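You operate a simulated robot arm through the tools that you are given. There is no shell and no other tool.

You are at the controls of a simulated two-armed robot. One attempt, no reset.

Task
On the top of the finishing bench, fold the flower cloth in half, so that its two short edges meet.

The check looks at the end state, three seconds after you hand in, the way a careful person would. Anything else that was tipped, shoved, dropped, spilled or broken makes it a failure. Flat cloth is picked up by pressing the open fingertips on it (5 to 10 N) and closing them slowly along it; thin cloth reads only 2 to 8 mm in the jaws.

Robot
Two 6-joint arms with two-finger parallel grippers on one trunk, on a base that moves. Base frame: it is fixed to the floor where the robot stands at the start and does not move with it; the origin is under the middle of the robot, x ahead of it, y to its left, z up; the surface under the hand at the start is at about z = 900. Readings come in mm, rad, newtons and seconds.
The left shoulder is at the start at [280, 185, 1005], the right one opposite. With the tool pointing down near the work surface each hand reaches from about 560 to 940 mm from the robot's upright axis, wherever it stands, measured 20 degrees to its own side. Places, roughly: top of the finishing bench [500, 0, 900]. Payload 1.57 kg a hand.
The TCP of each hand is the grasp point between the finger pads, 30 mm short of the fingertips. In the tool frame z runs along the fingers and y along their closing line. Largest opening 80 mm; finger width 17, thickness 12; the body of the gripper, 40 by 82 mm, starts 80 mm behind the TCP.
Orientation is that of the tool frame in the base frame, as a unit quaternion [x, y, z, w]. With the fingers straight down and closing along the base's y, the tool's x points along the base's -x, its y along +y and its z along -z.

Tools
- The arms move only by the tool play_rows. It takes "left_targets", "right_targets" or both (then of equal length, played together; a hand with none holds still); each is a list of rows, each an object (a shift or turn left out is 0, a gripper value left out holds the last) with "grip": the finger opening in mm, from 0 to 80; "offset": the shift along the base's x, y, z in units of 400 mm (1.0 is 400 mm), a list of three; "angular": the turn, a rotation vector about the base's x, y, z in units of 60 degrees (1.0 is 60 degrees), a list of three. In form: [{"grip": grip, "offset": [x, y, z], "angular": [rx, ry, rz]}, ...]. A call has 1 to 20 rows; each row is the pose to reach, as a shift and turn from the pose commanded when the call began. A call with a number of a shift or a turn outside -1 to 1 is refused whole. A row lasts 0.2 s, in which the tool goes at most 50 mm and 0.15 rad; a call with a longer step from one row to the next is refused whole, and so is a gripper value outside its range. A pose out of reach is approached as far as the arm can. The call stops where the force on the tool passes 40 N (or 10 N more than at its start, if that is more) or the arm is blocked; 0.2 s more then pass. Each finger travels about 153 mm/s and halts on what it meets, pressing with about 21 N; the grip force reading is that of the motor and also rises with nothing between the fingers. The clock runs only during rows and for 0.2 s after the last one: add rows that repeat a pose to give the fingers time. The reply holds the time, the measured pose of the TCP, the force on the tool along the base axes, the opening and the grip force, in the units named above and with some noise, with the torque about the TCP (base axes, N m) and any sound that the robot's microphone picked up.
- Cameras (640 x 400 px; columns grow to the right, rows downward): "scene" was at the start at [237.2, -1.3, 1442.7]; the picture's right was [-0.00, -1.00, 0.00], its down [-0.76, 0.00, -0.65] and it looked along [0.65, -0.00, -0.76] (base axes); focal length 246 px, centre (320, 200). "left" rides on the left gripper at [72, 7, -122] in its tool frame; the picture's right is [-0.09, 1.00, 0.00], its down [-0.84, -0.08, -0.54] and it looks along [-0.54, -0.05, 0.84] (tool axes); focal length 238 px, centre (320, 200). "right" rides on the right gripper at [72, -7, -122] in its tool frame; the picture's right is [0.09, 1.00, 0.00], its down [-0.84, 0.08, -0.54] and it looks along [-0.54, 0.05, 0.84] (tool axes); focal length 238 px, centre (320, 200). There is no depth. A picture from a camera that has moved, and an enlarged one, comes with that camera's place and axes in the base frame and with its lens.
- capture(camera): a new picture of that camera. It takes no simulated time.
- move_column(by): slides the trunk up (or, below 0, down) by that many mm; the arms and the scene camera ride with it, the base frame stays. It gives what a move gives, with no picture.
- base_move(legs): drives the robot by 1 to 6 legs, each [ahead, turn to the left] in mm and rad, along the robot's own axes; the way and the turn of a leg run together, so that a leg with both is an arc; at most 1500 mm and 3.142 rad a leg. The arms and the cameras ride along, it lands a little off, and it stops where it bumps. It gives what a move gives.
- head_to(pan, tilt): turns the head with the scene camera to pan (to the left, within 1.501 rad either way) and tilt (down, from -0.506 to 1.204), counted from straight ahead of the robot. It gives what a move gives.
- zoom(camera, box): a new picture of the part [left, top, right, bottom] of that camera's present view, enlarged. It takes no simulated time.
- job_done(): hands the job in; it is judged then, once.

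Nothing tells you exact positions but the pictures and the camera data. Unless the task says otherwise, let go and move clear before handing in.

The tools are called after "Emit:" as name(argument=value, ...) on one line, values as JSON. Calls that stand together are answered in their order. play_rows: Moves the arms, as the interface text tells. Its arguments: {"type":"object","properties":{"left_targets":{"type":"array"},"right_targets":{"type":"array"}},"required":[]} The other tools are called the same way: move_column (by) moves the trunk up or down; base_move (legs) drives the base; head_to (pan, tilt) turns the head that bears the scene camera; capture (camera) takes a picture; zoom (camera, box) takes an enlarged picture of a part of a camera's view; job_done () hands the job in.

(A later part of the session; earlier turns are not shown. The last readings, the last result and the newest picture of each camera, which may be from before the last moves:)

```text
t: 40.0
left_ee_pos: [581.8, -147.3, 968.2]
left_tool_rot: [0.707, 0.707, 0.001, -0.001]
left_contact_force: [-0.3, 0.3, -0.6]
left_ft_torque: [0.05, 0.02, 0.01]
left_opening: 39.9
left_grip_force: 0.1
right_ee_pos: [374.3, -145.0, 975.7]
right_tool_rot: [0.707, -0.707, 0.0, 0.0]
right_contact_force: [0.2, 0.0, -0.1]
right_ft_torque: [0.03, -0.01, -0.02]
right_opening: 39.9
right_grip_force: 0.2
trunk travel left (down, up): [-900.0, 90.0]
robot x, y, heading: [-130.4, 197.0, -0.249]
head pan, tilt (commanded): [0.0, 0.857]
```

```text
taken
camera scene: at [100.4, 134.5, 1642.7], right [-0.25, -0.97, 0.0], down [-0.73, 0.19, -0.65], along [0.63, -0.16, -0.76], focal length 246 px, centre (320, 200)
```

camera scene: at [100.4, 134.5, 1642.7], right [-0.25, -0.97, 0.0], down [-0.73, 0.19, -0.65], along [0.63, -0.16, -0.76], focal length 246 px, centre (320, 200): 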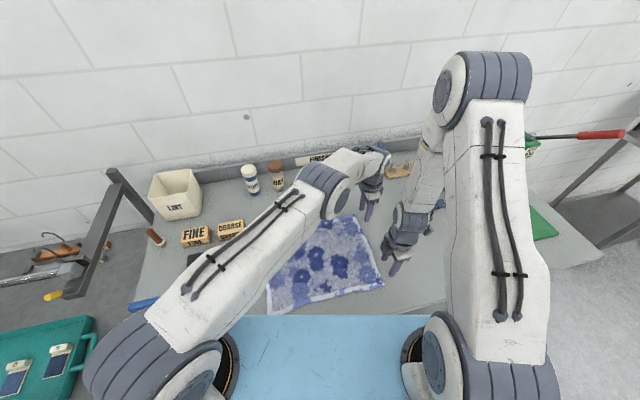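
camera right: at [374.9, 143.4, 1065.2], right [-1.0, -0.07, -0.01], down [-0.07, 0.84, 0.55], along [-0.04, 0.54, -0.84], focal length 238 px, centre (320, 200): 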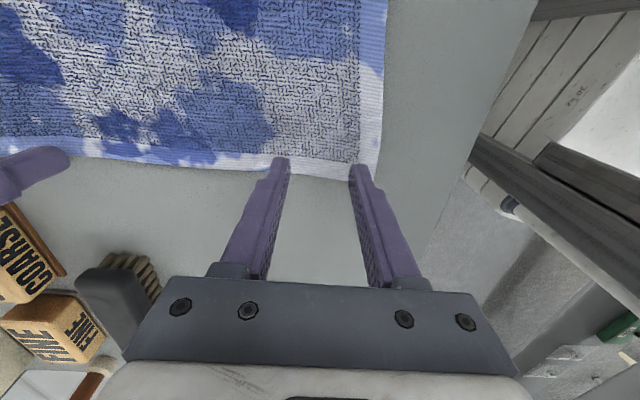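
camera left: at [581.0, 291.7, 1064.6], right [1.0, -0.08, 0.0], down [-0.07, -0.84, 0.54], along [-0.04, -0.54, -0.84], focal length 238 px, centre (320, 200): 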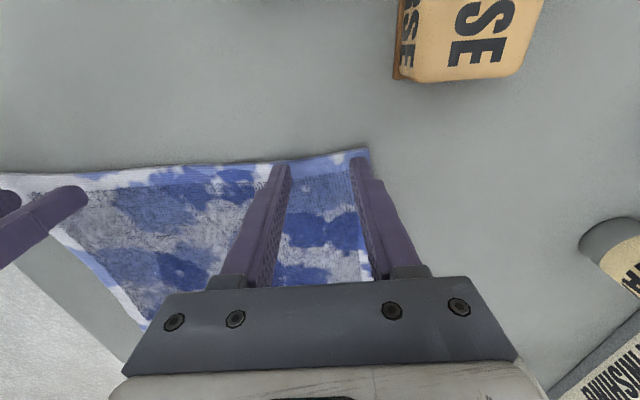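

The whole carry is reachable. Because the arms only crowd each other at the start, the right hand will grip the near-left corner first with the left arm parked out to the left, then lead by about 50 mm. I'm moving back to the start.

Emit:
play_rows(left_targets=[{"offset": [0, 0.06, 0.03]}, {"offset": [0, 0.15, 0.07]}, {"offset": [0, 0.25, 0.11]}, {"offset": [0, 0.35, 0.14]}, {"offset": [-0.005, 0.45, 0.17]}, {"offset": [-0.01, 0.55, 0.2]}, {"offset": [-0.015, 0.65, 0.24]}, {"offset": [-0.015, 0.76, 0.28]}, {"offset": [-0.015, 0.87, 0.31]}, {"offset": [-0.015, 0.98, 0.33]}], right_targets=[{"offset": [0, 0, 0.04]}, {"offset": [0, 0.07, 0.08]}, {"offset": [0, 0.15, 0.11]}, {"offset": [0, 0.23, 0.11]}, {"offset": [0, 0.31, 0.11]}, {"offset": [0, 0.39, 0.11]}, {"offset": [0, 0.47, 0.11]}, {"offset": [0, 0.55, 0.11]}, {"offset": [-0.01, 0.62, 0.11]}, {"offset": [-0.02, 0.7, 0.11]}])

Emit:
play_rows(left_targets=[{"offset": [0, 0.04, 0]}, {"offset": [0, 0.08, 0]}, {"offset": [0, 0.12, 0]}, {"offset": [0, 0.16, 0]}])

Emit:
capture(camera="scene")

```text
t: 42.2
left_ee_pos: [572.8, 243.7, 1101.5]
left_tool_rot: [0.708, 0.706, 0.0, 0.001]
left_contact_force: [-0.3, -0.1, -0.5]
left_ft_torque: [0.07, 0.0, -0.01]
left_opening: 39.9
left_grip_force: 0.1
right_ee_pos: [370.1, 137.6, 1016.7]
right_tool_rot: [-0.706, 0.708, 0.0, 0.0]
right_contact_force: [0.2, 0.0, 0.5]
right_ft_torque: [-0.02, -0.01, -0.03]
right_opening: 40.1
right_grip_force: 0.1
trunk travel left (down, up): [-900.0, 90.0]
robot x, y, heading: [-127.8, 194.0, -0.245]
head pan, tilt (commanded): [0.0, 0.857]
```

```text
t: 43.2
left_ee_pos: [572.5, 308.4, 1102.2]
left_tool_rot: [0.708, 0.707, 0.0, 0.0]
left_contact_force: [-0.3, -0.6, -0.5]
left_ft_torque: [0.04, 0.03, -0.03]
left_opening: 40.1
left_grip_force: 0.1
right_ee_pos: [370.0, 137.8, 1018.1]
right_tool_rot: [-0.707, 0.707, 0.0, 0.0]
right_contact_force: [-0.1, 0.4, -0.7]
right_ft_torque: [0.01, -0.02, -0.02]
right_opening: 40.2
right_grip_force: 0.0
trunk travel left (down, up): [-900.0, 90.0]
robot x, y, heading: [-130.5, 193.8, -0.253]
head pan, tilt (commanded): [0.0, 0.857]
```

```text
taken
camera scene: at [100.2, 135.3, 1642.7], right [-0.25, -0.97, 0.0], down [-0.73, 0.19, -0.65], along [0.63, -0.16, -0.76], focal length 246 px, centre (320, 200)
```

scene: 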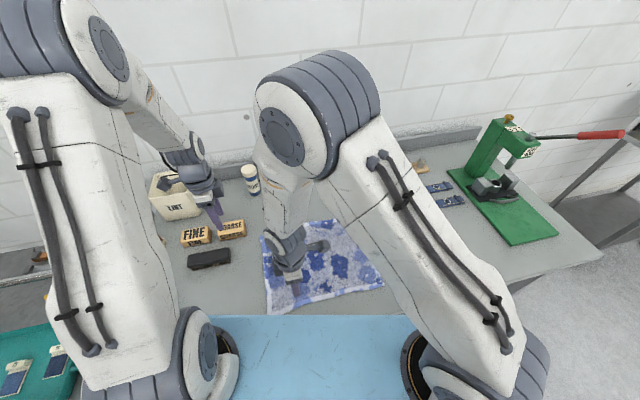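

Emit:
play_rows(right_targets=[{"grip": 40, "offset": [-0.003, 0.06, 0]}, {"grip": 40, "offset": [-0.006, 0.12, 0]}, {"grip": 40, "offset": [-0.01, 0.18, -0.02]}, {"grip": 40, "offset": [-0.01, 0.203, -0.08]}, {"grip": 40, "offset": [-0.01, 0.203, -0.14]}, {"grip": 40, "offset": [-0.01, 0.203, -0.18]}, {"grip": 40, "offset": [-0.01, 0.203, -0.19]}, {"grip": 40, "offset": [-0.01, 0.203, -0.19]}])

Emit:
capture(camera="right")

Emit:
capture(camera="left")

```text
t: 45.0
left_ee_pos: [573.1, 309.4, 1101.7]
left_tool_rot: [0.707, 0.707, 0.0, 0.0]
left_contact_force: [-0.3, 0.2, -0.3]
left_ft_torque: [0.0, 0.03, 0.01]
left_opening: 39.8
left_grip_force: 0.2
right_ee_pos: [365.6, 220.5, 940.5]
right_tool_rot: [-0.707, 0.707, 0.0, 0.001]
right_contact_force: [-0.3, -0.4, 0.9]
right_ft_torque: [-0.02, 0.01, 0.02]
right_opening: 39.8
right_grip_force: 0.1
trunk travel left (down, up): [-900.0, 90.0]
robot x, y, heading: [-130.0, 195.4, -0.248]
head pan, tilt (commanded): [0.0, 0.857]
```

```text
taken
camera right: at [370.4, 147.3, 1063.5], right [-1.0, -0.09, 0.0], down [-0.08, 0.84, 0.54], along [-0.05, 0.54, -0.84], focal length 238 px, centre (320, 200)
```

right: 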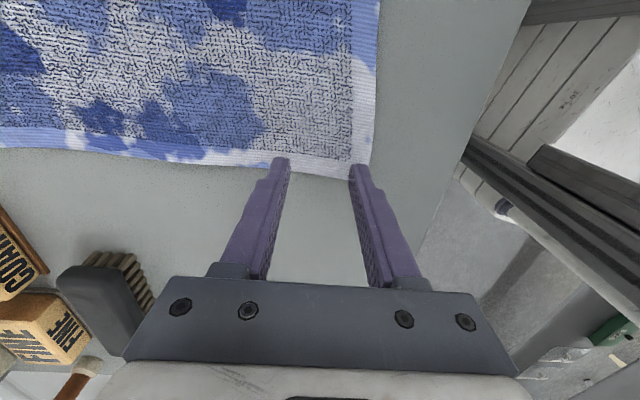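

```text
taken
camera left: at [579.6, 380.0, 1223.1], right [1.0, -0.09, 0.0], down [-0.08, -0.84, 0.54], along [-0.05, -0.54, -0.84], focal length 238 px, centre (320, 200)
```

left: 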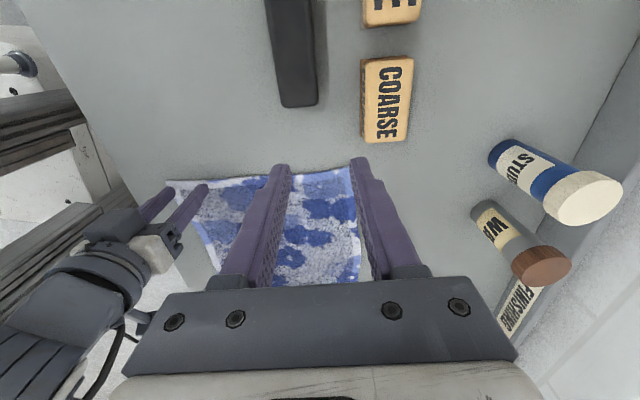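

The right hand is exactly on target with no arm contact, with the fingertips just inside the edge at y≈230. I'm lowering gently until the fingertips press.

Emit:
play_rows(right_targets=[{"offset": [0, -0.004, -0.008]}, {"offset": [0, -0.004, -0.014]}, {"offset": [0, -0.004, -0.018]}])

```text
t: 45.9
left_ee_pos: [572.3, 308.8, 1100.5]
left_tool_rot: [0.707, 0.707, 0.0, 0.0]
left_contact_force: [-0.1, 0.5, 0.5]
left_ft_torque: [0.0, -0.01, 0.01]
left_opening: 40.1
left_grip_force: 0.0
right_ee_pos: [362.9, 219.9, 934.8]
right_tool_rot: [0.707, -0.707, 0.0, 0.001]
right_contact_force: [0.6, -0.3, 1.2]
right_ft_torque: [0.0, -0.02, 0.0]
right_opening: 40.3
right_grip_force: 0.2
trunk travel left (down, up): [-900.0, 90.0]
robot x, y, heading: [-126.3, 195.5, -0.251]
head pan, tilt (commanded): [0.0, 0.857]
```

Emit:
play_rows(right_targets=[{"offset": [0, 0, -0.005]}, {"offset": [0, 0, -0.0075]}, {"offset": [0, 0, -0.0075]}])

```text
t: 46.6
left_ee_pos: [569.8, 308.6, 1102.5]
left_tool_rot: [0.708, 0.706, 0.0, 0.001]
left_contact_force: [0.0, 0.9, -0.3]
left_ft_torque: [-0.01, -0.01, 0.0]
left_opening: 40.1
left_grip_force: 0.0
right_ee_pos: [363.1, 219.5, 932.1]
right_tool_rot: [0.708, -0.706, -0.001, 0.0]
right_contact_force: [-5.3, -5.3, 27.4]
right_ft_torque: [-0.14, 0.22, 0.02]
right_opening: 40.2
right_grip_force: 0.0
trunk travel left (down, up): [-900.0, 90.0]
robot x, y, heading: [-127.6, 194.4, -0.254]
head pan, tilt (commanded): [0.0, 0.857]
```

Emit:
play_rows(right_targets=[{"offset": [0, 0, 0.004]}, {"offset": [0, 0, 0.004]}])

```text
t: 47.2
left_ee_pos: [571.5, 309.4, 1101.7]
left_tool_rot: [0.707, 0.707, -0.001, -0.001]
left_contact_force: [-1.1, 0.3, 0.0]
left_ft_torque: [-0.04, 0.02, 0.01]
left_opening: 39.9
left_grip_force: 0.1
right_ee_pos: [363.2, 219.3, 932.1]
right_tool_rot: [-0.707, 0.708, 0.0, -0.001]
right_contact_force: [-1.9, -4.9, 15.1]
right_ft_torque: [-0.16, 0.06, 0.02]
right_opening: 40.0
right_grip_force: 0.1
trunk travel left (down, up): [-900.0, 90.0]
robot x, y, heading: [-132.4, 195.0, -0.252]
head pan, tilt (commanded): [0.0, 0.857]
```

Emit:
play_rows(right_targets=[{"offset": [0, 0, 0.002]}, {"offset": [0, 0, 0.002]}])

```text
t: 47.9
left_ee_pos: [571.9, 309.0, 1100.9]
left_tool_rot: [0.707, 0.707, 0.0, 0.001]
left_contact_force: [-0.2, -0.3, 0.5]
left_ft_torque: [-0.02, -0.03, 0.02]
left_opening: 40.1
left_grip_force: 0.1
right_ee_pos: [364.4, 219.4, 933.8]
right_tool_rot: [0.707, -0.707, 0.0, 0.0]
right_contact_force: [0.1, -2.5, 5.9]
right_ft_torque: [-0.07, 0.01, 0.01]
right_opening: 39.8
right_grip_force: 0.1
trunk travel left (down, up): [-900.0, 90.0]
robot x, y, heading: [-130.2, 195.7, -0.247]
head pan, tilt (commanded): [0.0, 0.857]
```

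Pressing at about 6 N, which is in range. Now I'm closing the right fingers slowly along the cloth.

Emit:
play_rows(right_targets=[{"grip": 38}, {"grip": 36}, {"grip": 34}, {"grip": 32}, {"grip": 30}, {"grip": 28}, {"grip": 26}, {"grip": 24}, {"grip": 22}, {"grip": 20}])

Emit:
capture(camera="right")

```text
t: 50.0
left_ee_pos: [572.5, 308.7, 1101.6]
left_tool_rot: [0.707, 0.707, 0.0, 0.0]
left_contact_force: [0.1, -0.6, 0.2]
left_ft_torque: [-0.01, -0.05, 0.0]
left_opening: 40.1
left_grip_force: 0.0
right_ee_pos: [363.3, 219.3, 933.7]
right_tool_rot: [-0.707, 0.707, 0.001, 0.0]
right_contact_force: [0.0, 0.2, 4.5]
right_ft_torque: [-0.02, -0.02, -0.04]
right_opening: 20.6
right_grip_force: 0.7
trunk travel left (down, up): [-900.0, 90.0]
robot x, y, heading: [-133.3, 195.8, -0.249]
head pan, tilt (commanded): [0.0, 0.857]
```

```text
taken
camera right: at [369.7, 146.8, 1055.5], right [-1.0, -0.09, 0.0], down [-0.08, 0.84, 0.54], along [-0.05, 0.54, -0.84], focal length 238 px, centre (320, 200)
```

right: 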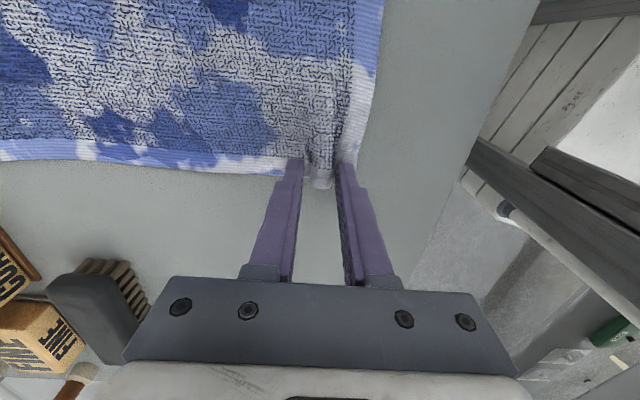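

A ridge is gathering between the fingers. I'll keep closing.

Emit:
play_rows(right_targets=[{"grip": 18, "offset": [0, 0, -0.0005]}, {"grip": 16, "offset": [0, 0, -0.0005]}, {"grip": 14, "offset": [0, 0, -0.0005]}, {"grip": 12, "offset": [0, 0, -0.0005]}, {"grip": 10, "offset": [0, 0, -0.0005]}, {"grip": 8, "offset": [0, 0, -0.0005]}, {"grip": 6, "offset": [0, 0, -0.0005]}, {"grip": 4, "offset": [0, 0, -0.0005]}, {"grip": 2, "offset": [0, 0, -0.0005]}, {"grip": 0, "offset": [0, 0, -0.0005]}, {"grip": 0, "offset": [0, 0, -0.0005]}, {"grip": 0, "offset": [0, 0, -0.0005]}])

Emit:
capture(camera="right")

```text
t: 52.6
left_ee_pos: [571.6, 308.6, 1102.0]
left_tool_rot: [0.708, 0.706, 0.0, 0.0]
left_contact_force: [-0.8, -0.6, 1.0]
left_ft_torque: [0.01, 0.02, -0.02]
left_opening: 40.0
left_grip_force: 0.0
right_ee_pos: [362.6, 219.6, 933.9]
right_tool_rot: [0.707, -0.707, 0.0, 0.0]
right_contact_force: [0.5, -0.4, 4.2]
right_ft_torque: [-0.03, -0.01, 0.02]
right_opening: 7.4
right_grip_force: 20.7
trunk travel left (down, up): [-900.0, 90.0]
robot x, y, heading: [-129.0, 193.3, -0.249]
head pan, tilt (commanded): [0.0, 0.857]
```

```text
taken
camera right: at [369.8, 146.7, 1055.5], right [-1.0, -0.09, 0.0], down [-0.08, 0.84, 0.54], along [-0.05, 0.54, -0.84], focal length 238 px, centre (320, 200)
```

right: 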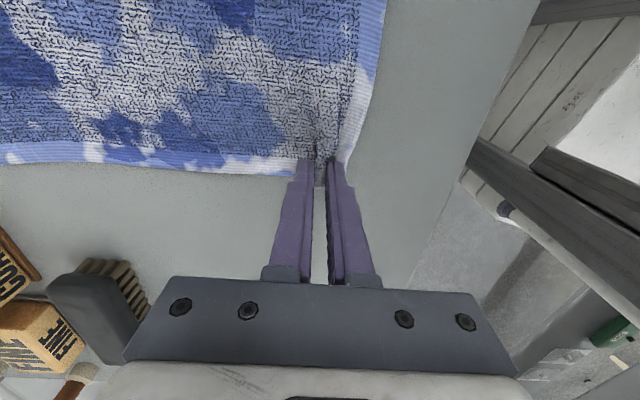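

The grip reads 7.4 mm at 20.7 N, so the cloth is held. I'm lifting gently and easing the corner right by about 50 mm to make room for the left arm.

Emit:
play_rows(right_targets=[{"offset": [0, 0, 0.02]}, {"offset": [0, 0, 0.04]}, {"offset": [0.003, -0.015, 0.06]}, {"offset": [0.006, -0.03, 0.08]}, {"offset": [0.01, -0.05, 0.1]}, {"offset": [0.015, -0.07, 0.11]}, {"offset": [0.02, -0.09, 0.12]}, {"offset": [0.025, -0.11, 0.125]}, {"offset": [0.03, -0.13, 0.13]}, {"offset": [0.03, -0.13, 0.13]}])

Emit:
capture(camera="left")

Emit:
capture(camera="scene")

Emit:
capture(camera="right")

```text
t: 54.9
left_ee_pos: [571.1, 308.9, 1100.5]
left_tool_rot: [0.707, 0.707, 0.0, 0.0]
left_contact_force: [1.1, -0.3, 0.1]
left_ft_torque: [-0.01, 0.0, -0.01]
left_opening: 39.9
left_grip_force: 0.0
right_ee_pos: [376.1, 166.8, 986.4]
right_tool_rot: [0.707, -0.707, 0.001, -0.001]
right_contact_force: [-0.4, 0.4, -0.2]
right_ft_torque: [-0.02, 0.01, 0.01]
right_opening: 6.9
right_grip_force: 21.1
trunk travel left (down, up): [-900.0, 90.0]
robot x, y, heading: [-128.9, 197.4, -0.248]
head pan, tilt (commanded): [0.0, 0.857]
```

```text
taken
camera left: at [579.6, 379.9, 1223.1], right [1.0, -0.09, 0.0], down [-0.08, -0.84, 0.54], along [-0.05, -0.54, -0.84], focal length 238 px, centre (320, 200)
```

left: 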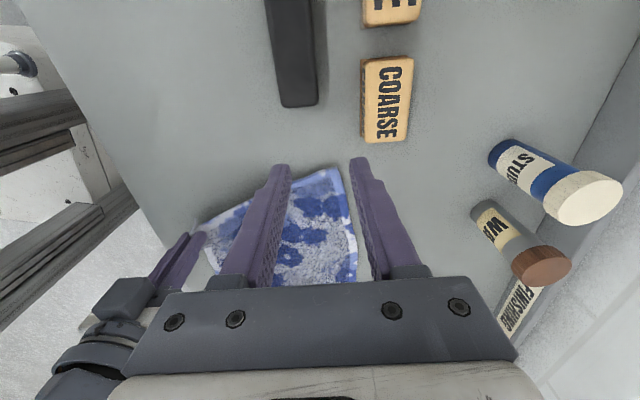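

```text
taken
camera scene: at [100.2, 135.2, 1642.7], right [-0.25, -0.97, 0.0], down [-0.73, 0.19, -0.65], along [0.63, -0.16, -0.76], focal length 246 px, centre (320, 200)
```

scene: 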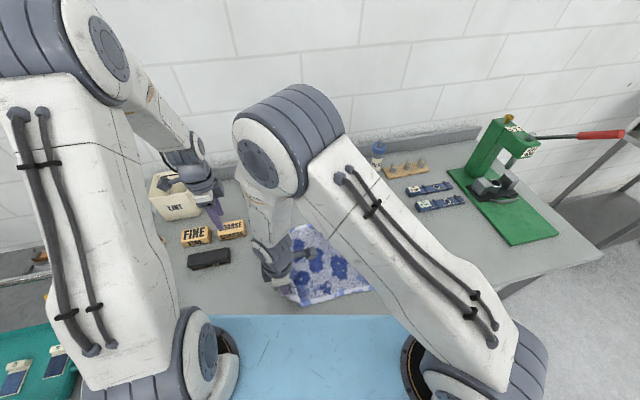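

```text
taken
camera right: at [383.0, 94.6, 1107.9], right [-1.0, -0.09, 0.0], down [-0.08, 0.84, 0.54], along [-0.05, 0.54, -0.84], focal length 238 px, centre (320, 200)
```

right: 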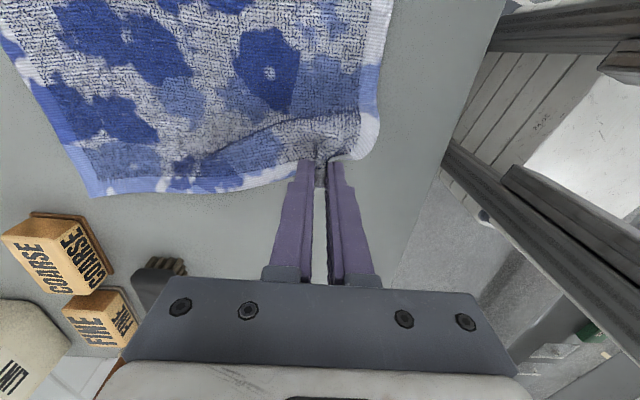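

The corner lifted cleanly. I'll check where the far-left corner sits now before the left hand takes it.

Emit:
zoom(camera="left", box=[180, 120, 420, 290])

Emit:
zoom(camera="scene", box=[230, 200, 390, 312])

Emit:
zoom(camera="right", box=[0, 80, 400, 260])

```text
2.35 times, centred on (300, 205) of left
camera zoom: at [579.6, 379.9, 1223.1], right [1.0, -0.09, 0.0], down [-0.08, -0.84, 0.54], along [-0.05, -0.54, -0.84], focal length 561 px, centre (367, 188)
```

zoom: 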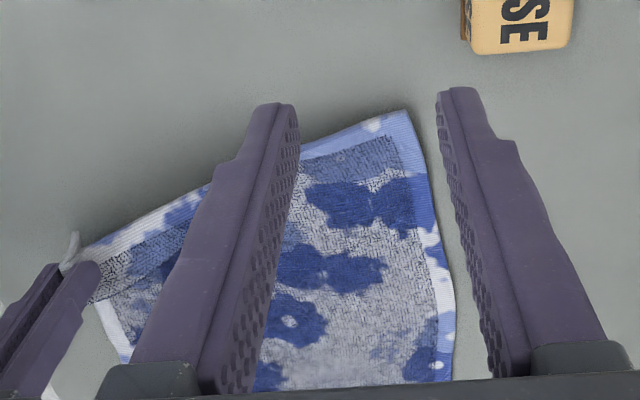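

```text
3.57 times, centred on (310, 256) of scene
camera zoom: at [100.2, 135.2, 1642.7], right [-0.25, -0.97, 0.0], down [-0.73, 0.19, -0.65], along [0.63, -0.16, -0.76], focal length 877 px, centre (356, 0)
```

zoom: 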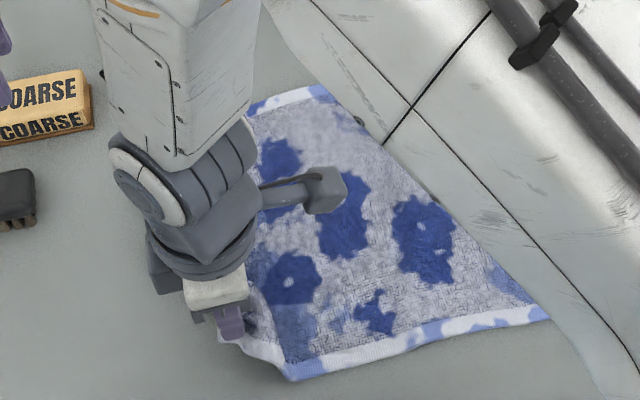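

```text
1.60 times, centred on (200, 170) of right
camera zoom: at [383.0, 94.6, 1107.9], right [-1.0, -0.09, 0.0], down [-0.08, 0.84, 0.54], along [-0.05, 0.54, -0.84], focal length 381 px, centre (512, 248)
```

zoom: 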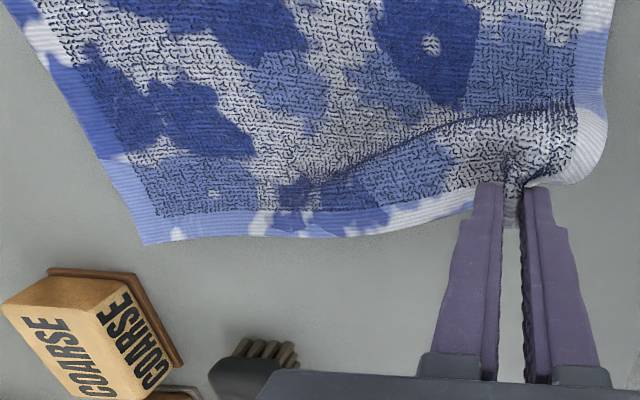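

The edge is pulled slightly taut, and the far-left corner has come in to about (591, 234) and is raised about 13 mm. I'll ease the right hand toward it and lower it a little so the corner lies flat again.

Emit:
play_rows(right_targets=[{"offset": [0.01, 0, -0.01]}, {"offset": [0.025, 0, -0.025]}, {"offset": [0.04, 0, -0.04]}, {"offset": [0.05, 0, -0.055]}, {"offset": [0.05, 0, -0.055]}, {"offset": [0.05, 0, -0.055]}])

Emit:
zoom(camera="left", box=[180, 120, 420, 290])

Emit:
zoom(camera="right", box=[0, 80, 400, 260])

```text
t: 56.2
left_ee_pos: [572.6, 308.4, 1101.8]
left_tool_rot: [0.707, 0.707, 0.001, 0.0]
left_contact_force: [0.0, -0.8, -0.6]
left_ft_torque: [0.02, -0.04, 0.01]
left_opening: 40.0
left_grip_force: 0.1
right_ee_pos: [396.5, 166.7, 963.8]
right_tool_rot: [0.708, -0.707, 0.0, 0.0]
right_contact_force: [-0.5, 0.1, -0.9]
right_ft_torque: [0.01, 0.01, 0.04]
right_opening: 6.8
right_grip_force: 20.9
trunk travel left (down, up): [-900.0, 90.0]
robot x, y, heading: [-129.3, 195.8, -0.247]
head pan, tilt (commanded): [0.0, 0.857]
```

```text
2.35 times, centred on (300, 205) of left
camera zoom: at [579.6, 379.9, 1223.1], right [1.0, -0.09, 0.0], down [-0.08, -0.84, 0.54], along [-0.05, -0.54, -0.84], focal length 561 px, centre (367, 188)
```

zoom: 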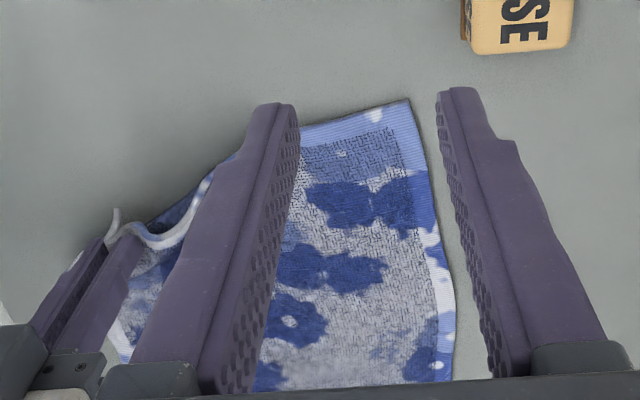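

```text
1.60 times, centred on (200, 170) of right
camera zoom: at [401.9, 94.9, 1085.0], right [-1.0, -0.09, 0.0], down [-0.08, 0.84, 0.54], along [-0.05, 0.54, -0.84], focal length 381 px, centre (512, 248)
```

zoom: 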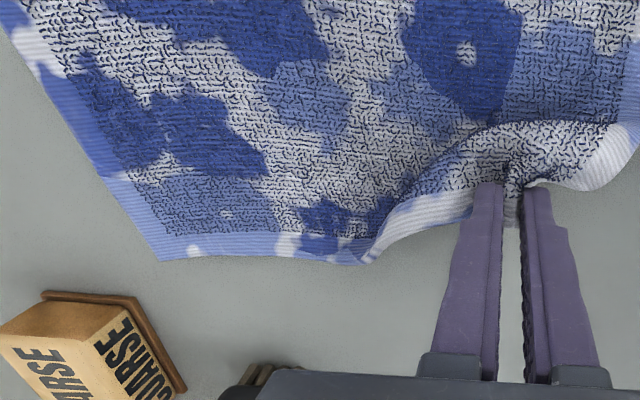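

The far-left corner now lies flat at about (593, 237), with the edge turned roughly 11°. I'll place the left fingers just inside that edge with matching yaw.

Emit:
play_rows(left_targets=[{"grip": 40, "offset": [-0.009, -0.06, -0.02], "angular": [0, 0, 0.045]}, {"grip": 40, "offset": [-0.018, -0.12, -0.05], "angular": [0, 0, 0.09]}, {"grip": 40, "offset": [-0.027, -0.18, -0.1], "angular": [0, 0, 0.14]}, {"grip": 40, "offset": [-0.035, -0.221, -0.16], "angular": [0, 0, 0.183]}, {"grip": 40, "offset": [-0.035, -0.221, -0.24], "angular": [0, 0, 0.183]}, {"grip": 40, "offset": [-0.035, -0.221, -0.32], "angular": [0, 0, 0.183]}, {"grip": 40, "offset": [-0.035, -0.221, -0.37], "angular": [0, 0, 0.183]}, {"grip": 40, "offset": [-0.035, -0.221, -0.395], "angular": [0, 0, 0.183]}, {"grip": 40, "offset": [-0.035, -0.221, -0.4], "angular": [0, 0, 0.183]}])

Emit:
capture(camera="left")

Emit:
capture(camera="right")

```text
t: 58.2
left_ee_pos: [560.4, 218.6, 943.0]
left_tool_rot: [0.636, 0.772, -0.001, 0.0]
left_contact_force: [-0.5, 0.0, -0.3]
left_ft_torque: [0.02, -0.01, 0.04]
left_opening: 39.9
left_grip_force: 0.1
right_ee_pos: [396.2, 167.4, 964.1]
right_tool_rot: [-0.707, 0.707, 0.0, 0.001]
right_contact_force: [0.1, -0.6, -0.4]
right_ft_torque: [0.01, 0.01, 0.02]
right_opening: 7.0
right_grip_force: 20.7
trunk travel left (down, up): [-900.0, 90.0]
robot x, y, heading: [-131.9, 198.7, -0.246]
head pan, tilt (commanded): [0.0, 0.857]
```

```text
taken
camera left: at [554.6, 289.6, 1064.1], right [1.0, 0.1, 0.0], down [0.08, -0.84, 0.54], along [0.05, -0.54, -0.84], focal length 238 px, centre (320, 200)
```

left: 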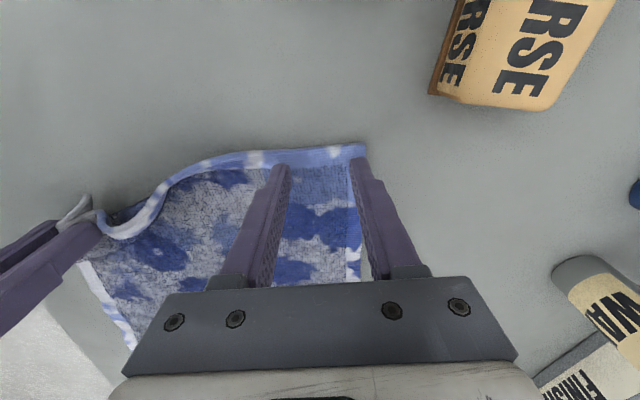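

```text
taken
camera right: at [401.9, 94.9, 1085.1], right [-1.0, -0.09, 0.0], down [-0.08, 0.84, 0.54], along [-0.05, 0.54, -0.84], focal length 238 px, centre (320, 200)
```

right: 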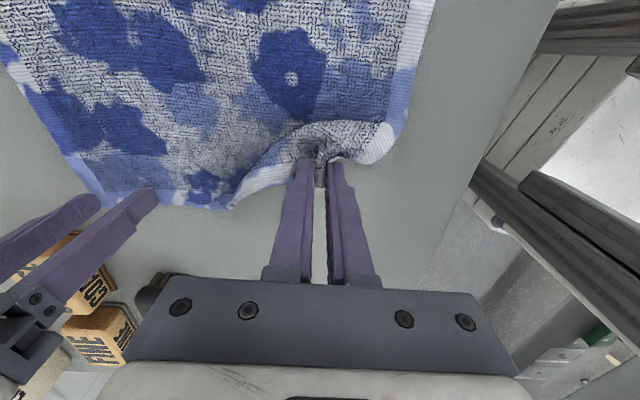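

Emit:
zoom(camera="left", box=[220, 120, 420, 245])

```text
3.20 times, centred on (320, 182) of left
camera zoom: at [554.6, 289.6, 1064.1], right [1.0, 0.1, 0.0], down [0.08, -0.84, 0.54], along [0.05, -0.54, -0.84], focal length 763 px, centre (320, 256)
```

zoom: 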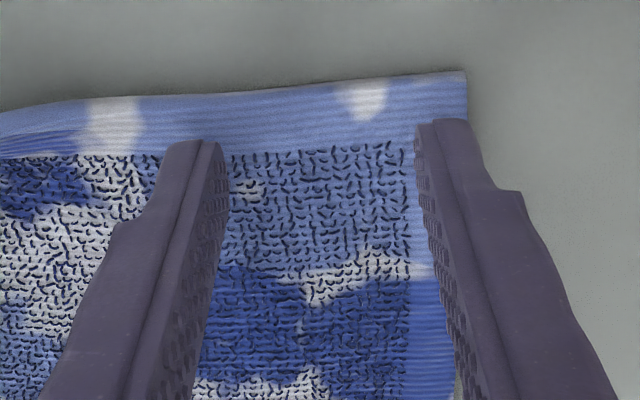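

The fingers straddle the corner as planned. I'm lowering the left hand gently onto the cloth.

Emit:
play_rows(left_targets=[{"offset": [0, 0.004, -0.01]}, {"offset": [0, 0.004, -0.018]}, {"offset": [0, 0.004, -0.021]}, {"offset": [0, 0.004, -0.021]}])

```text
t: 59.2
left_ee_pos: [561.2, 221.4, 934.5]
left_tool_rot: [0.636, 0.771, 0.0, 0.0]
left_contact_force: [-1.1, -0.7, 3.3]
left_ft_torque: [-0.01, 0.04, -0.03]
left_opening: 40.0
left_grip_force: 0.1
right_ee_pos: [395.9, 168.1, 963.9]
right_tool_rot: [0.707, -0.707, 0.0, 0.0]
right_contact_force: [0.1, -0.2, 0.5]
right_ft_torque: [-0.02, 0.04, -0.01]
right_opening: 7.3
right_grip_force: 21.0
trunk travel left (down, up): [-900.0, 90.0]
robot x, y, heading: [-126.4, 196.2, -0.249]
head pan, tilt (commanded): [0.0, 0.857]
```

Emit:
play_rows(left_targets=[{"offset": [0, 0, -0.001]}, {"offset": [0, 0, -0.001]}])

```text
t: 59.9
left_ee_pos: [561.7, 221.3, 934.2]
left_tool_rot: [0.637, 0.771, -0.001, 0.0]
left_contact_force: [-0.2, -0.3, 3.3]
left_ft_torque: [-0.04, 0.04, 0.02]
left_opening: 39.8
left_grip_force: 0.0
right_ee_pos: [396.2, 167.5, 963.0]
right_tool_rot: [-0.707, 0.708, 0.0, 0.001]
right_contact_force: [-0.4, -0.5, -0.5]
right_ft_torque: [-0.02, -0.03, 0.02]
right_opening: 6.9
right_grip_force: 20.9
trunk travel left (down, up): [-900.0, 90.0]
robot x, y, heading: [-131.7, 196.1, -0.251]
head pan, tilt (commanded): [0.0, 0.857]
```

Emit:
play_rows(left_targets=[{"offset": [0, 0, -0.0015]}, {"offset": [0, 0, -0.0015]}])

```text
t: 60.5
left_ee_pos: [559.9, 220.9, 932.7]
left_tool_rot: [0.636, 0.771, 0.001, 0.0]
left_contact_force: [0.2, -2.0, 6.9]
left_ft_torque: [-0.08, -0.01, -0.01]
left_opening: 40.0
left_grip_force: 0.1
right_ee_pos: [395.9, 166.7, 964.0]
right_tool_rot: [-0.707, 0.707, 0.0, 0.001]
right_contact_force: [-0.2, -0.4, -0.2]
right_ft_torque: [0.05, 0.04, 0.01]
right_opening: 7.1
right_grip_force: 21.0
trunk travel left (down, up): [-900.0, 90.0]
robot x, y, heading: [-131.7, 195.8, -0.248]
head pan, tilt (commanded): [0.0, 0.857]
```

About 7 N on the left hand. I'm closing its fingers slowly.

Emit:
play_rows(left_targets=[{"grip": 38}, {"grip": 36}, {"grip": 34}, {"grip": 32}, {"grip": 30}, {"grip": 28}, {"grip": 26}, {"grip": 24}, {"grip": 22}, {"grip": 20}])

Emit:
play_rows(left_targets=[{"grip": 18, "offset": [0, 0, -0.0005]}, {"grip": 16, "offset": [0, 0, -0.0005]}, {"grip": 14, "offset": [0, 0, -0.0005]}, {"grip": 12, "offset": [0, 0, -0.0005]}, {"grip": 10, "offset": [0, 0, -0.0005]}, {"grip": 8, "offset": [0, 0, -0.0005]}, {"grip": 6, "offset": [0, 0, -0.0005]}, {"grip": 4, "offset": [0, 0, -0.0005]}, {"grip": 2, "offset": [0, 0, -0.0005]}, {"grip": 0, "offset": [0, 0, -0.0005]}, {"grip": 0, "offset": [0, 0, -0.0005]}, {"grip": 0, "offset": [0, 0, -0.0005]}])

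Emit:
capture(camera="left")

```text
t: 62.6
left_ee_pos: [560.8, 220.6, 932.7]
left_tool_rot: [0.637, 0.771, 0.0, 0.0]
left_contact_force: [0.1, 0.1, 8.4]
left_ft_torque: [-0.03, -0.01, 0.01]
left_opening: 19.6
left_grip_force: 0.0
right_ee_pos: [395.4, 168.3, 963.2]
right_tool_rot: [0.707, -0.707, 0.0, 0.0]
right_contact_force: [-0.3, -0.2, 0.0]
right_ft_torque: [0.02, 0.02, 0.02]
right_opening: 6.9
right_grip_force: 20.3
trunk travel left (down, up): [-900.0, 90.0]
robot x, y, heading: [-130.8, 196.1, -0.248]
head pan, tilt (commanded): [0.0, 0.857]
```

```text
t: 65.2
left_ee_pos: [559.4, 220.6, 934.2]
left_tool_rot: [0.637, 0.771, 0.0, 0.0]
left_contact_force: [-1.4, -1.5, 12.0]
left_ft_torque: [-0.04, 0.02, 0.0]
left_opening: 8.1
left_grip_force: 21.2
right_ee_pos: [396.4, 167.3, 963.1]
right_tool_rot: [-0.707, 0.707, 0.0, 0.0]
right_contact_force: [-0.2, 0.0, -0.1]
right_ft_torque: [-0.01, -0.02, 0.03]
right_opening: 6.8
right_grip_force: 21.2
trunk travel left (down, up): [-900.0, 90.0]
robot x, y, heading: [-125.0, 194.5, -0.249]
head pan, tilt (commanded): [0.0, 0.857]
```

```text
taken
camera left: at [554.0, 291.8, 1054.8], right [1.0, 0.1, 0.0], down [0.08, -0.84, 0.54], along [0.05, -0.54, -0.84], focal length 238 px, centre (320, 200)
```

left: 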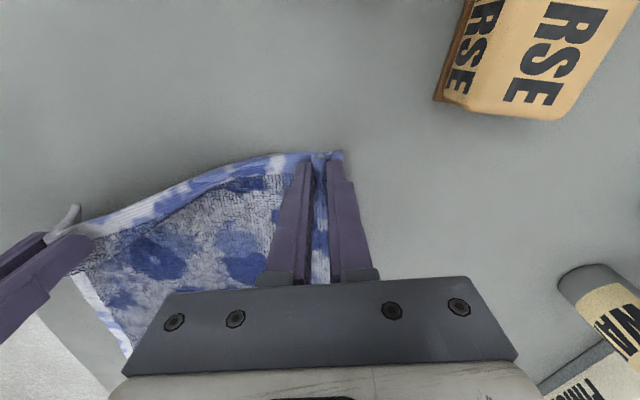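

Both corners are held (8.1 mm left, 6.8 mm right). I'm starting the carry with a gentle lift, the right hand leading slightly.

Emit:
play_rows(left_targets=[{"offset": [0, 0, 0.0275]}, {"offset": [0, -0.005, 0.06], "angular": [0, 0, -0.03]}, {"offset": [0, -0.0175, 0.095], "angular": [0, 0, -0.06]}, {"offset": [0, -0.035, 0.1275], "angular": [0, 0, -0.09]}, {"offset": [0, -0.0575, 0.16], "angular": [0, 0, -0.12]}, {"offset": [0, -0.0825, 0.19], "angular": [0, 0, -0.15]}], right_targets=[{"offset": [0, 0, 0]}, {"offset": [0, -0.005, 0.0125]}, {"offset": [0, -0.015, 0.03]}, {"offset": [0, -0.0275, 0.055]}, {"offset": [0, -0.045, 0.085]}, {"offset": [0, -0.065, 0.1175]}])

Emit:
capture(camera="left")

Emit:
capture(camera="right")

Emit:
capture(camera="scene")

```text
t: 66.7
left_ee_pos: [560.9, 185.9, 1008.0]
left_tool_rot: [0.695, 0.719, 0.0, 0.0]
left_contact_force: [-0.4, 0.9, 1.0]
left_ft_torque: [-0.01, -0.02, 0.0]
left_opening: 6.5
left_grip_force: 21.5
right_ee_pos: [396.2, 140.8, 1008.6]
right_tool_rot: [0.708, -0.707, -0.001, -0.001]
right_contact_force: [-0.1, 0.6, 0.2]
right_ft_torque: [-0.01, -0.02, 0.03]
right_opening: 6.9
right_grip_force: 21.0
trunk travel left (down, up): [-900.0, 90.0]
robot x, y, heading: [-125.9, 194.9, -0.252]
head pan, tilt (commanded): [0.0, 0.857]
```

```text
taken
camera left: at [564.8, 257.3, 1129.7], right [1.0, -0.06, 0.0], down [-0.05, -0.84, 0.54], along [-0.03, -0.54, -0.84], focal length 238 px, centre (320, 200)
```

left: 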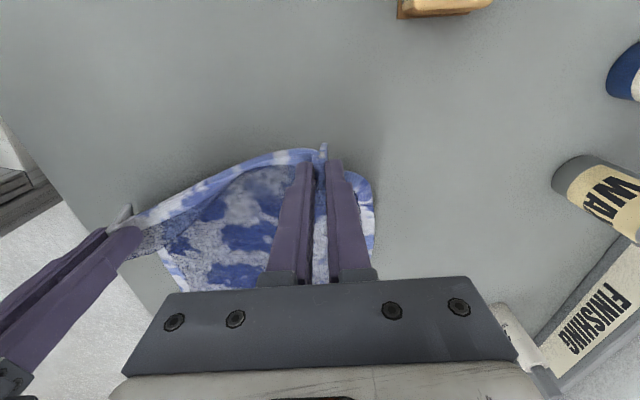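

```text
taken
camera right: at [402.7, 68.0, 1131.4], right [-1.0, -0.09, 0.0], down [-0.08, 0.84, 0.54], along [-0.05, 0.54, -0.84], focal length 238 px, centre (320, 200)
```

right: 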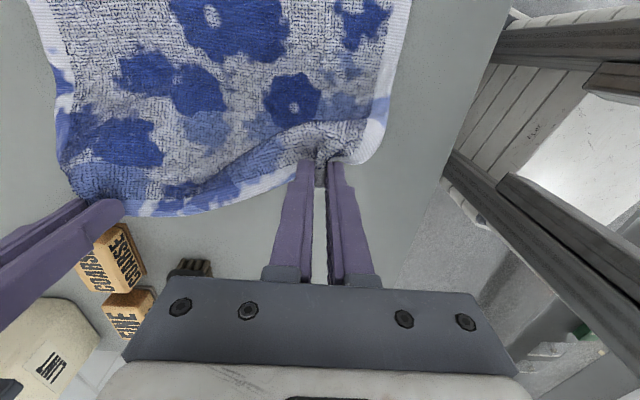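

```text
taken
camera scene: at [100.1, 135.2, 1642.7], right [-0.25, -0.97, 0.0], down [-0.73, 0.19, -0.65], along [0.63, -0.16, -0.76], focal length 246 px, centre (320, 200)
```

scene: 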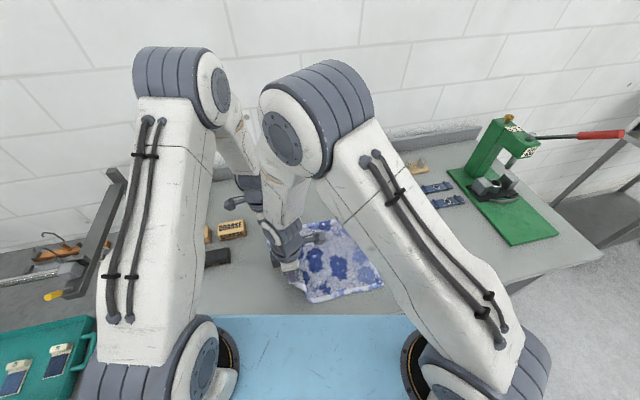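

Both corners are lifting cleanly. I'm continuing the arc up and over the crease line.

Emit:
play_rows(left_targets=[{"offset": [0, -0.0275, 0.03], "angular": [0, 0, -0.02]}, {"offset": [0, -0.0575, 0.0575], "angular": [0, 0, -0.033]}, {"offset": [0, -0.09, 0.0825], "angular": [0, 0, -0.033]}, {"offset": [0.002, -0.1225, 0.105], "angular": [0, 0, -0.033]}, {"offset": [0.004, -0.1575, 0.1225], "angular": [0, 0, -0.033]}, {"offset": [0.006, -0.1925, 0.135], "angular": [0, 0, -0.033]}, {"offset": [0.008, -0.2275, 0.145], "angular": [0, 0, -0.033]}, {"offset": [0.01, -0.265, 0.15], "angular": [0, 0, -0.033]}, {"offset": [0.01, -0.305, 0.15], "angular": [0, 0, -0.033]}, {"offset": [0.01, -0.345, 0.15], "angular": [0, 0, -0.033]}], right_targets=[{"offset": [0, -0.0225, 0.03]}, {"offset": [0, -0.0475, 0.0575]}, {"offset": [0, -0.075, 0.0825]}, {"offset": [0, -0.105, 0.105]}, {"offset": [-0.001, -0.1375, 0.1225]}, {"offset": [-0.002, -0.17, 0.135]}, {"offset": [-0.003, -0.2025, 0.145]}, {"offset": [-0.004, -0.235, 0.15]}, {"offset": [-0.005, -0.2675, 0.15]}, {"offset": [-0.005, -0.2975, 0.15]}])

Emit:
capture(camera="left")

Emit:
capture(camera="right")

Emit:
capture(camera="scene")

```text
t: 68.8
left_ee_pos: [564.5, 50.0, 1071.4]
left_tool_rot: [0.707, 0.707, 0.0, 0.001]
left_contact_force: [0.5, -0.3, -0.2]
left_ft_torque: [0.03, 0.01, 0.0]
left_opening: 6.5
left_grip_force: 20.6
right_ee_pos: [393.2, 20.7, 1070.9]
right_tool_rot: [0.707, -0.707, 0.0, 0.0]
right_contact_force: [0.4, 0.3, 0.2]
right_ft_torque: [0.03, 0.0, -0.02]
right_opening: 6.9
right_grip_force: 21.1
trunk travel left (down, up): [-900.0, 90.0]
robot x, y, heading: [-130.7, 197.5, -0.244]
head pan, tilt (commanded): [0.0, 0.857]
```

```text
taken
camera left: at [570.5, 120.9, 1192.7], right [1.0, -0.09, 0.0], down [-0.08, -0.84, 0.54], along [-0.05, -0.54, -0.84], focal length 238 px, centre (320, 200)
```

left: 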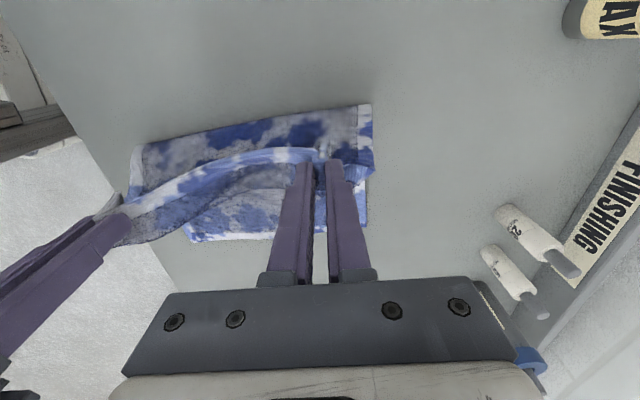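

```text
taken
camera right: at [399.4, -51.8, 1192.3], right [-1.0, -0.09, 0.0], down [-0.08, 0.84, 0.54], along [-0.05, 0.54, -0.84], focal length 238 px, centre (320, 200)
```

right: 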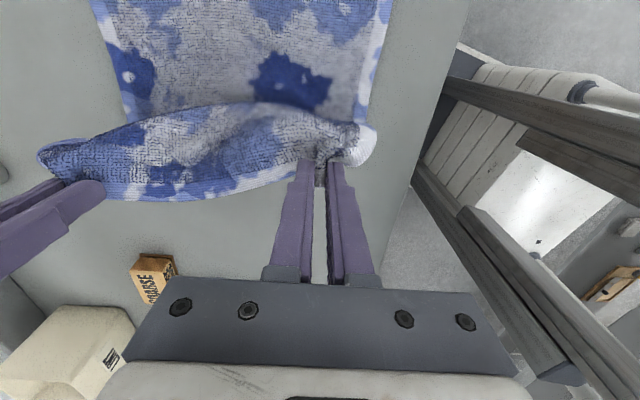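

```text
taken
camera scene: at [100.1, 135.2, 1642.7], right [-0.25, -0.97, 0.0], down [-0.73, 0.19, -0.65], along [0.63, -0.16, -0.76], focal length 246 px, centre (320, 200)
```

scene: 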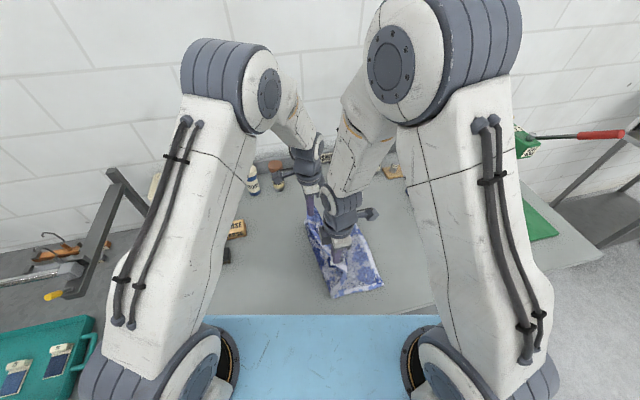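

The cloth is arching over the crease at about y=50, right on the middle. I'm continuing over and down toward the right edge, bringing the two hands level.

Emit:
play_rows(left_targets=[{"offset": [0, -0.045, -0.005]}, {"offset": [0.001, -0.09, -0.0175]}, {"offset": [0.002, -0.135, -0.035]}, {"offset": [0.004, -0.1775, -0.06]}, {"offset": [0.006, -0.2175, -0.09]}, {"offset": [0.008, -0.2575, -0.125]}, {"offset": [0.01, -0.2925, -0.1625]}, {"offset": [0.012, -0.3225, -0.2]}, {"offset": [0.012, -0.3475, -0.2375]}, {"offset": [0.012, -0.365, -0.27]}], right_targets=[{"offset": [0, -0.035, -0.005]}, {"offset": [0, -0.0725, -0.0175]}, {"offset": [0, -0.11, -0.035]}, {"offset": [-0.001, -0.1475, -0.06]}, {"offset": [-0.002, -0.1825, -0.09]}, {"offset": [-0.003, -0.215, -0.125]}, {"offset": [-0.004, -0.2425, -0.1625]}, {"offset": [-0.005, -0.265, -0.2]}, {"offset": [-0.005, -0.2825, -0.2375]}, {"offset": [-0.005, -0.2975, -0.27]}])

Emit:
capture(camera="left")

Emit:
capture(camera="right")

Emit:
capture(camera="scene")

```text
t: 71.0
left_ee_pos: [569.1, -96.3, 960.7]
left_tool_rot: [0.708, 0.706, 0.0, 0.0]
left_contact_force: [0.6, 0.2, 0.5]
left_ft_torque: [0.0, 0.01, 0.01]
left_opening: 6.8
left_grip_force: 21.1
right_ee_pos: [392.5, -98.8, 961.0]
right_tool_rot: [0.707, -0.707, 0.0, -0.001]
right_contact_force: [0.4, -0.3, 0.5]
right_ft_torque: [-0.02, 0.0, 0.01]
right_opening: 6.9
right_grip_force: 20.8
trunk travel left (down, up): [-900.0, 90.0]
robot x, y, heading: [-131.7, 191.9, -0.253]
head pan, tilt (commanded): [0.0, 0.857]
```

```text
taken
camera left: at [575.8, -25.4, 1083.0], right [1.0, -0.09, 0.0], down [-0.08, -0.84, 0.54], along [-0.05, -0.54, -0.84], focal length 238 px, centre (320, 200)
```

left: 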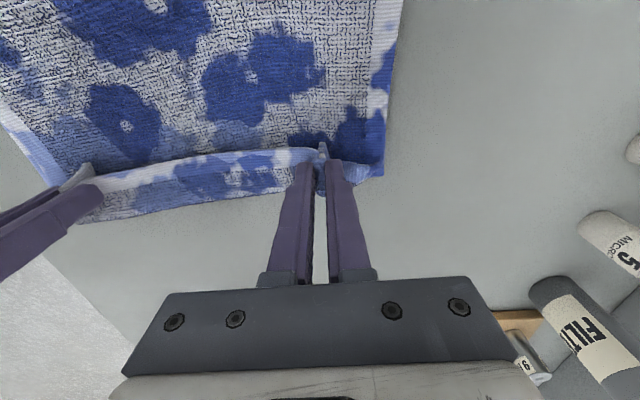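

```text
taken
camera right: at [399.0, -170.7, 1084.2], right [-1.0, -0.09, 0.0], down [-0.08, 0.84, 0.54], along [-0.05, 0.54, -0.84], focal length 238 px, centre (320, 200)
```

right: 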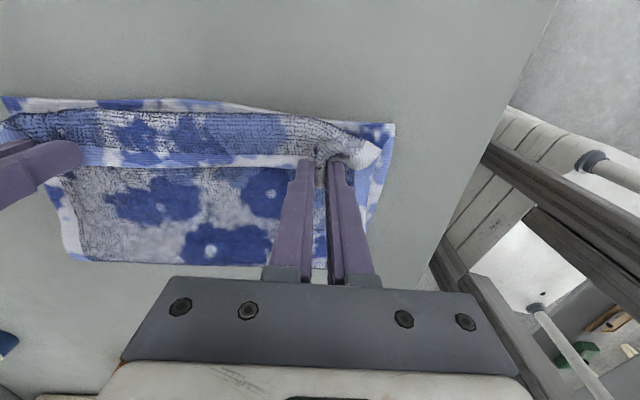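

```text
taken
camera scene: at [100.1, 135.1, 1642.8], right [-0.25, -0.97, 0.0], down [-0.73, 0.19, -0.65], along [0.63, -0.16, -0.76], focal length 246 px, centre (320, 200)
```

scene: 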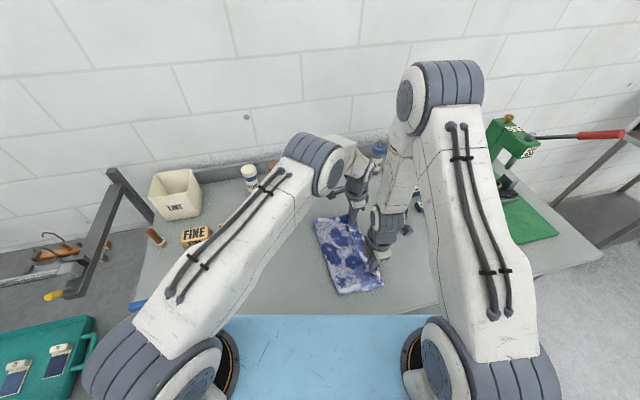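

The hem has curled back under the fingers (flap about 35 mm), and this curl has pulled the crease to roughly y≈20–33 instead of 49. I'll go back up the arc so the crease relaxes, then set the edge down from a better position.

Emit:
play_rows(left_targets=[{"offset": [0, 0.0175, 0.0325]}, {"offset": [0, 0.0425, 0.07]}, {"offset": [0, 0.0725, 0.1075]}, {"offset": [0, 0.1075, 0.145]}, {"offset": [0, 0.1475, 0.18]}, {"offset": [0, 0.1875, 0.21]}, {"offset": [0, 0.23, 0.235]}, {"offset": [0, 0.27, 0.25]}, {"offset": [0, 0.3, 0.255]}, {"offset": [0, 0.3, 0.255]}, {"offset": [0, 0.3, 0.255]}], right_targets=[{"offset": [0, 0.0175, 0.0325]}, {"offset": [0, 0.0425, 0.07]}, {"offset": [0, 0.0725, 0.1075]}, {"offset": [0, 0.1075, 0.145]}, {"offset": [0, 0.1475, 0.18]}, {"offset": [0, 0.1875, 0.21]}, {"offset": [0, 0.23, 0.235]}, {"offset": [0, 0.27, 0.25]}, {"offset": [0, 0.3, 0.255]}, {"offset": [0, 0.3, 0.255]}, {"offset": [0, 0.3, 0.255]}])

Emit:
capture(camera="left")

Emit:
capture(camera="right")

Emit:
zoom(camera="scene", box=[270, 180, 430, 312])

```text
t: 73.5
left_ee_pos: [569.3, 24.2, 1064.3]
left_tool_rot: [0.707, 0.707, 0.0, 0.001]
left_contact_force: [-0.8, 0.6, -0.2]
left_ft_torque: [-0.02, -0.03, -0.02]
left_opening: 6.7
left_grip_force: 21.5
right_ee_pos: [391.7, 21.6, 1066.6]
right_tool_rot: [0.708, -0.707, 0.0, 0.0]
right_contact_force: [-0.6, -0.4, 0.2]
right_ft_torque: [0.02, 0.02, 0.05]
right_opening: 7.1
right_grip_force: 20.7
trunk travel left (down, up): [-900.0, 90.0]
robot x, y, heading: [-130.1, 194.0, -0.248]
head pan, tilt (commanded): [0.0, 0.857]
```

```text
taken
camera left: at [576.9, 94.5, 1185.5], right [1.0, -0.09, 0.0], down [-0.08, -0.84, 0.54], along [-0.05, -0.54, -0.84], focal length 238 px, centre (320, 200)
```

left: 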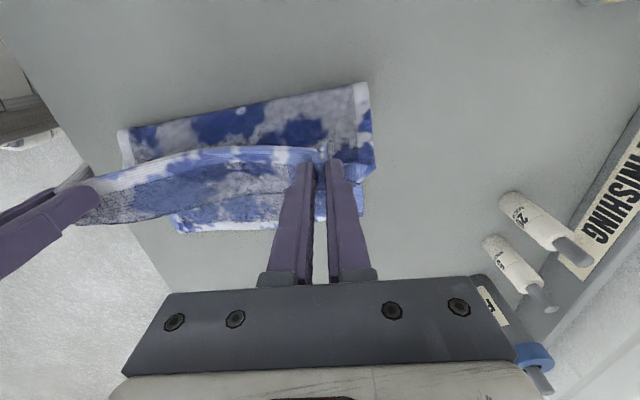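

```text
taken
camera right: at [398.0, -51.1, 1188.3], right [-1.0, -0.09, 0.0], down [-0.08, 0.84, 0.54], along [-0.05, 0.54, -0.84], focal length 238 px, centre (320, 200)
```

right: 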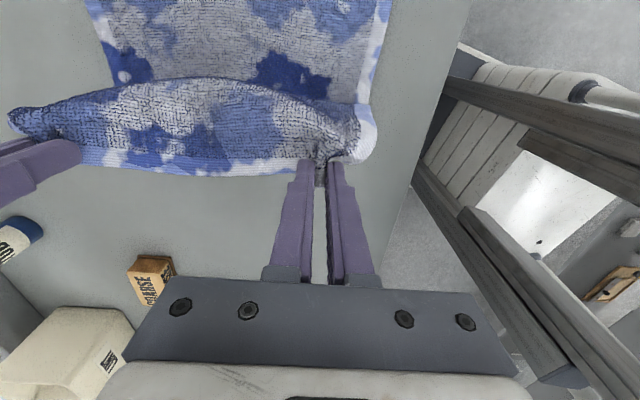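

```text
3.03 times, centred on (350, 246) of scene
camera zoom: at [100.2, 135.1, 1642.7], right [-0.25, -0.97, 0.0], down [-0.73, 0.19, -0.65], along [0.63, -0.16, -0.76], focal length 744 px, centre (229, 61)
```

zoom: 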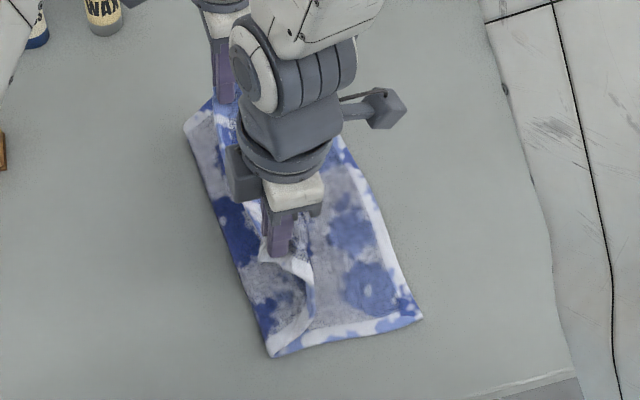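

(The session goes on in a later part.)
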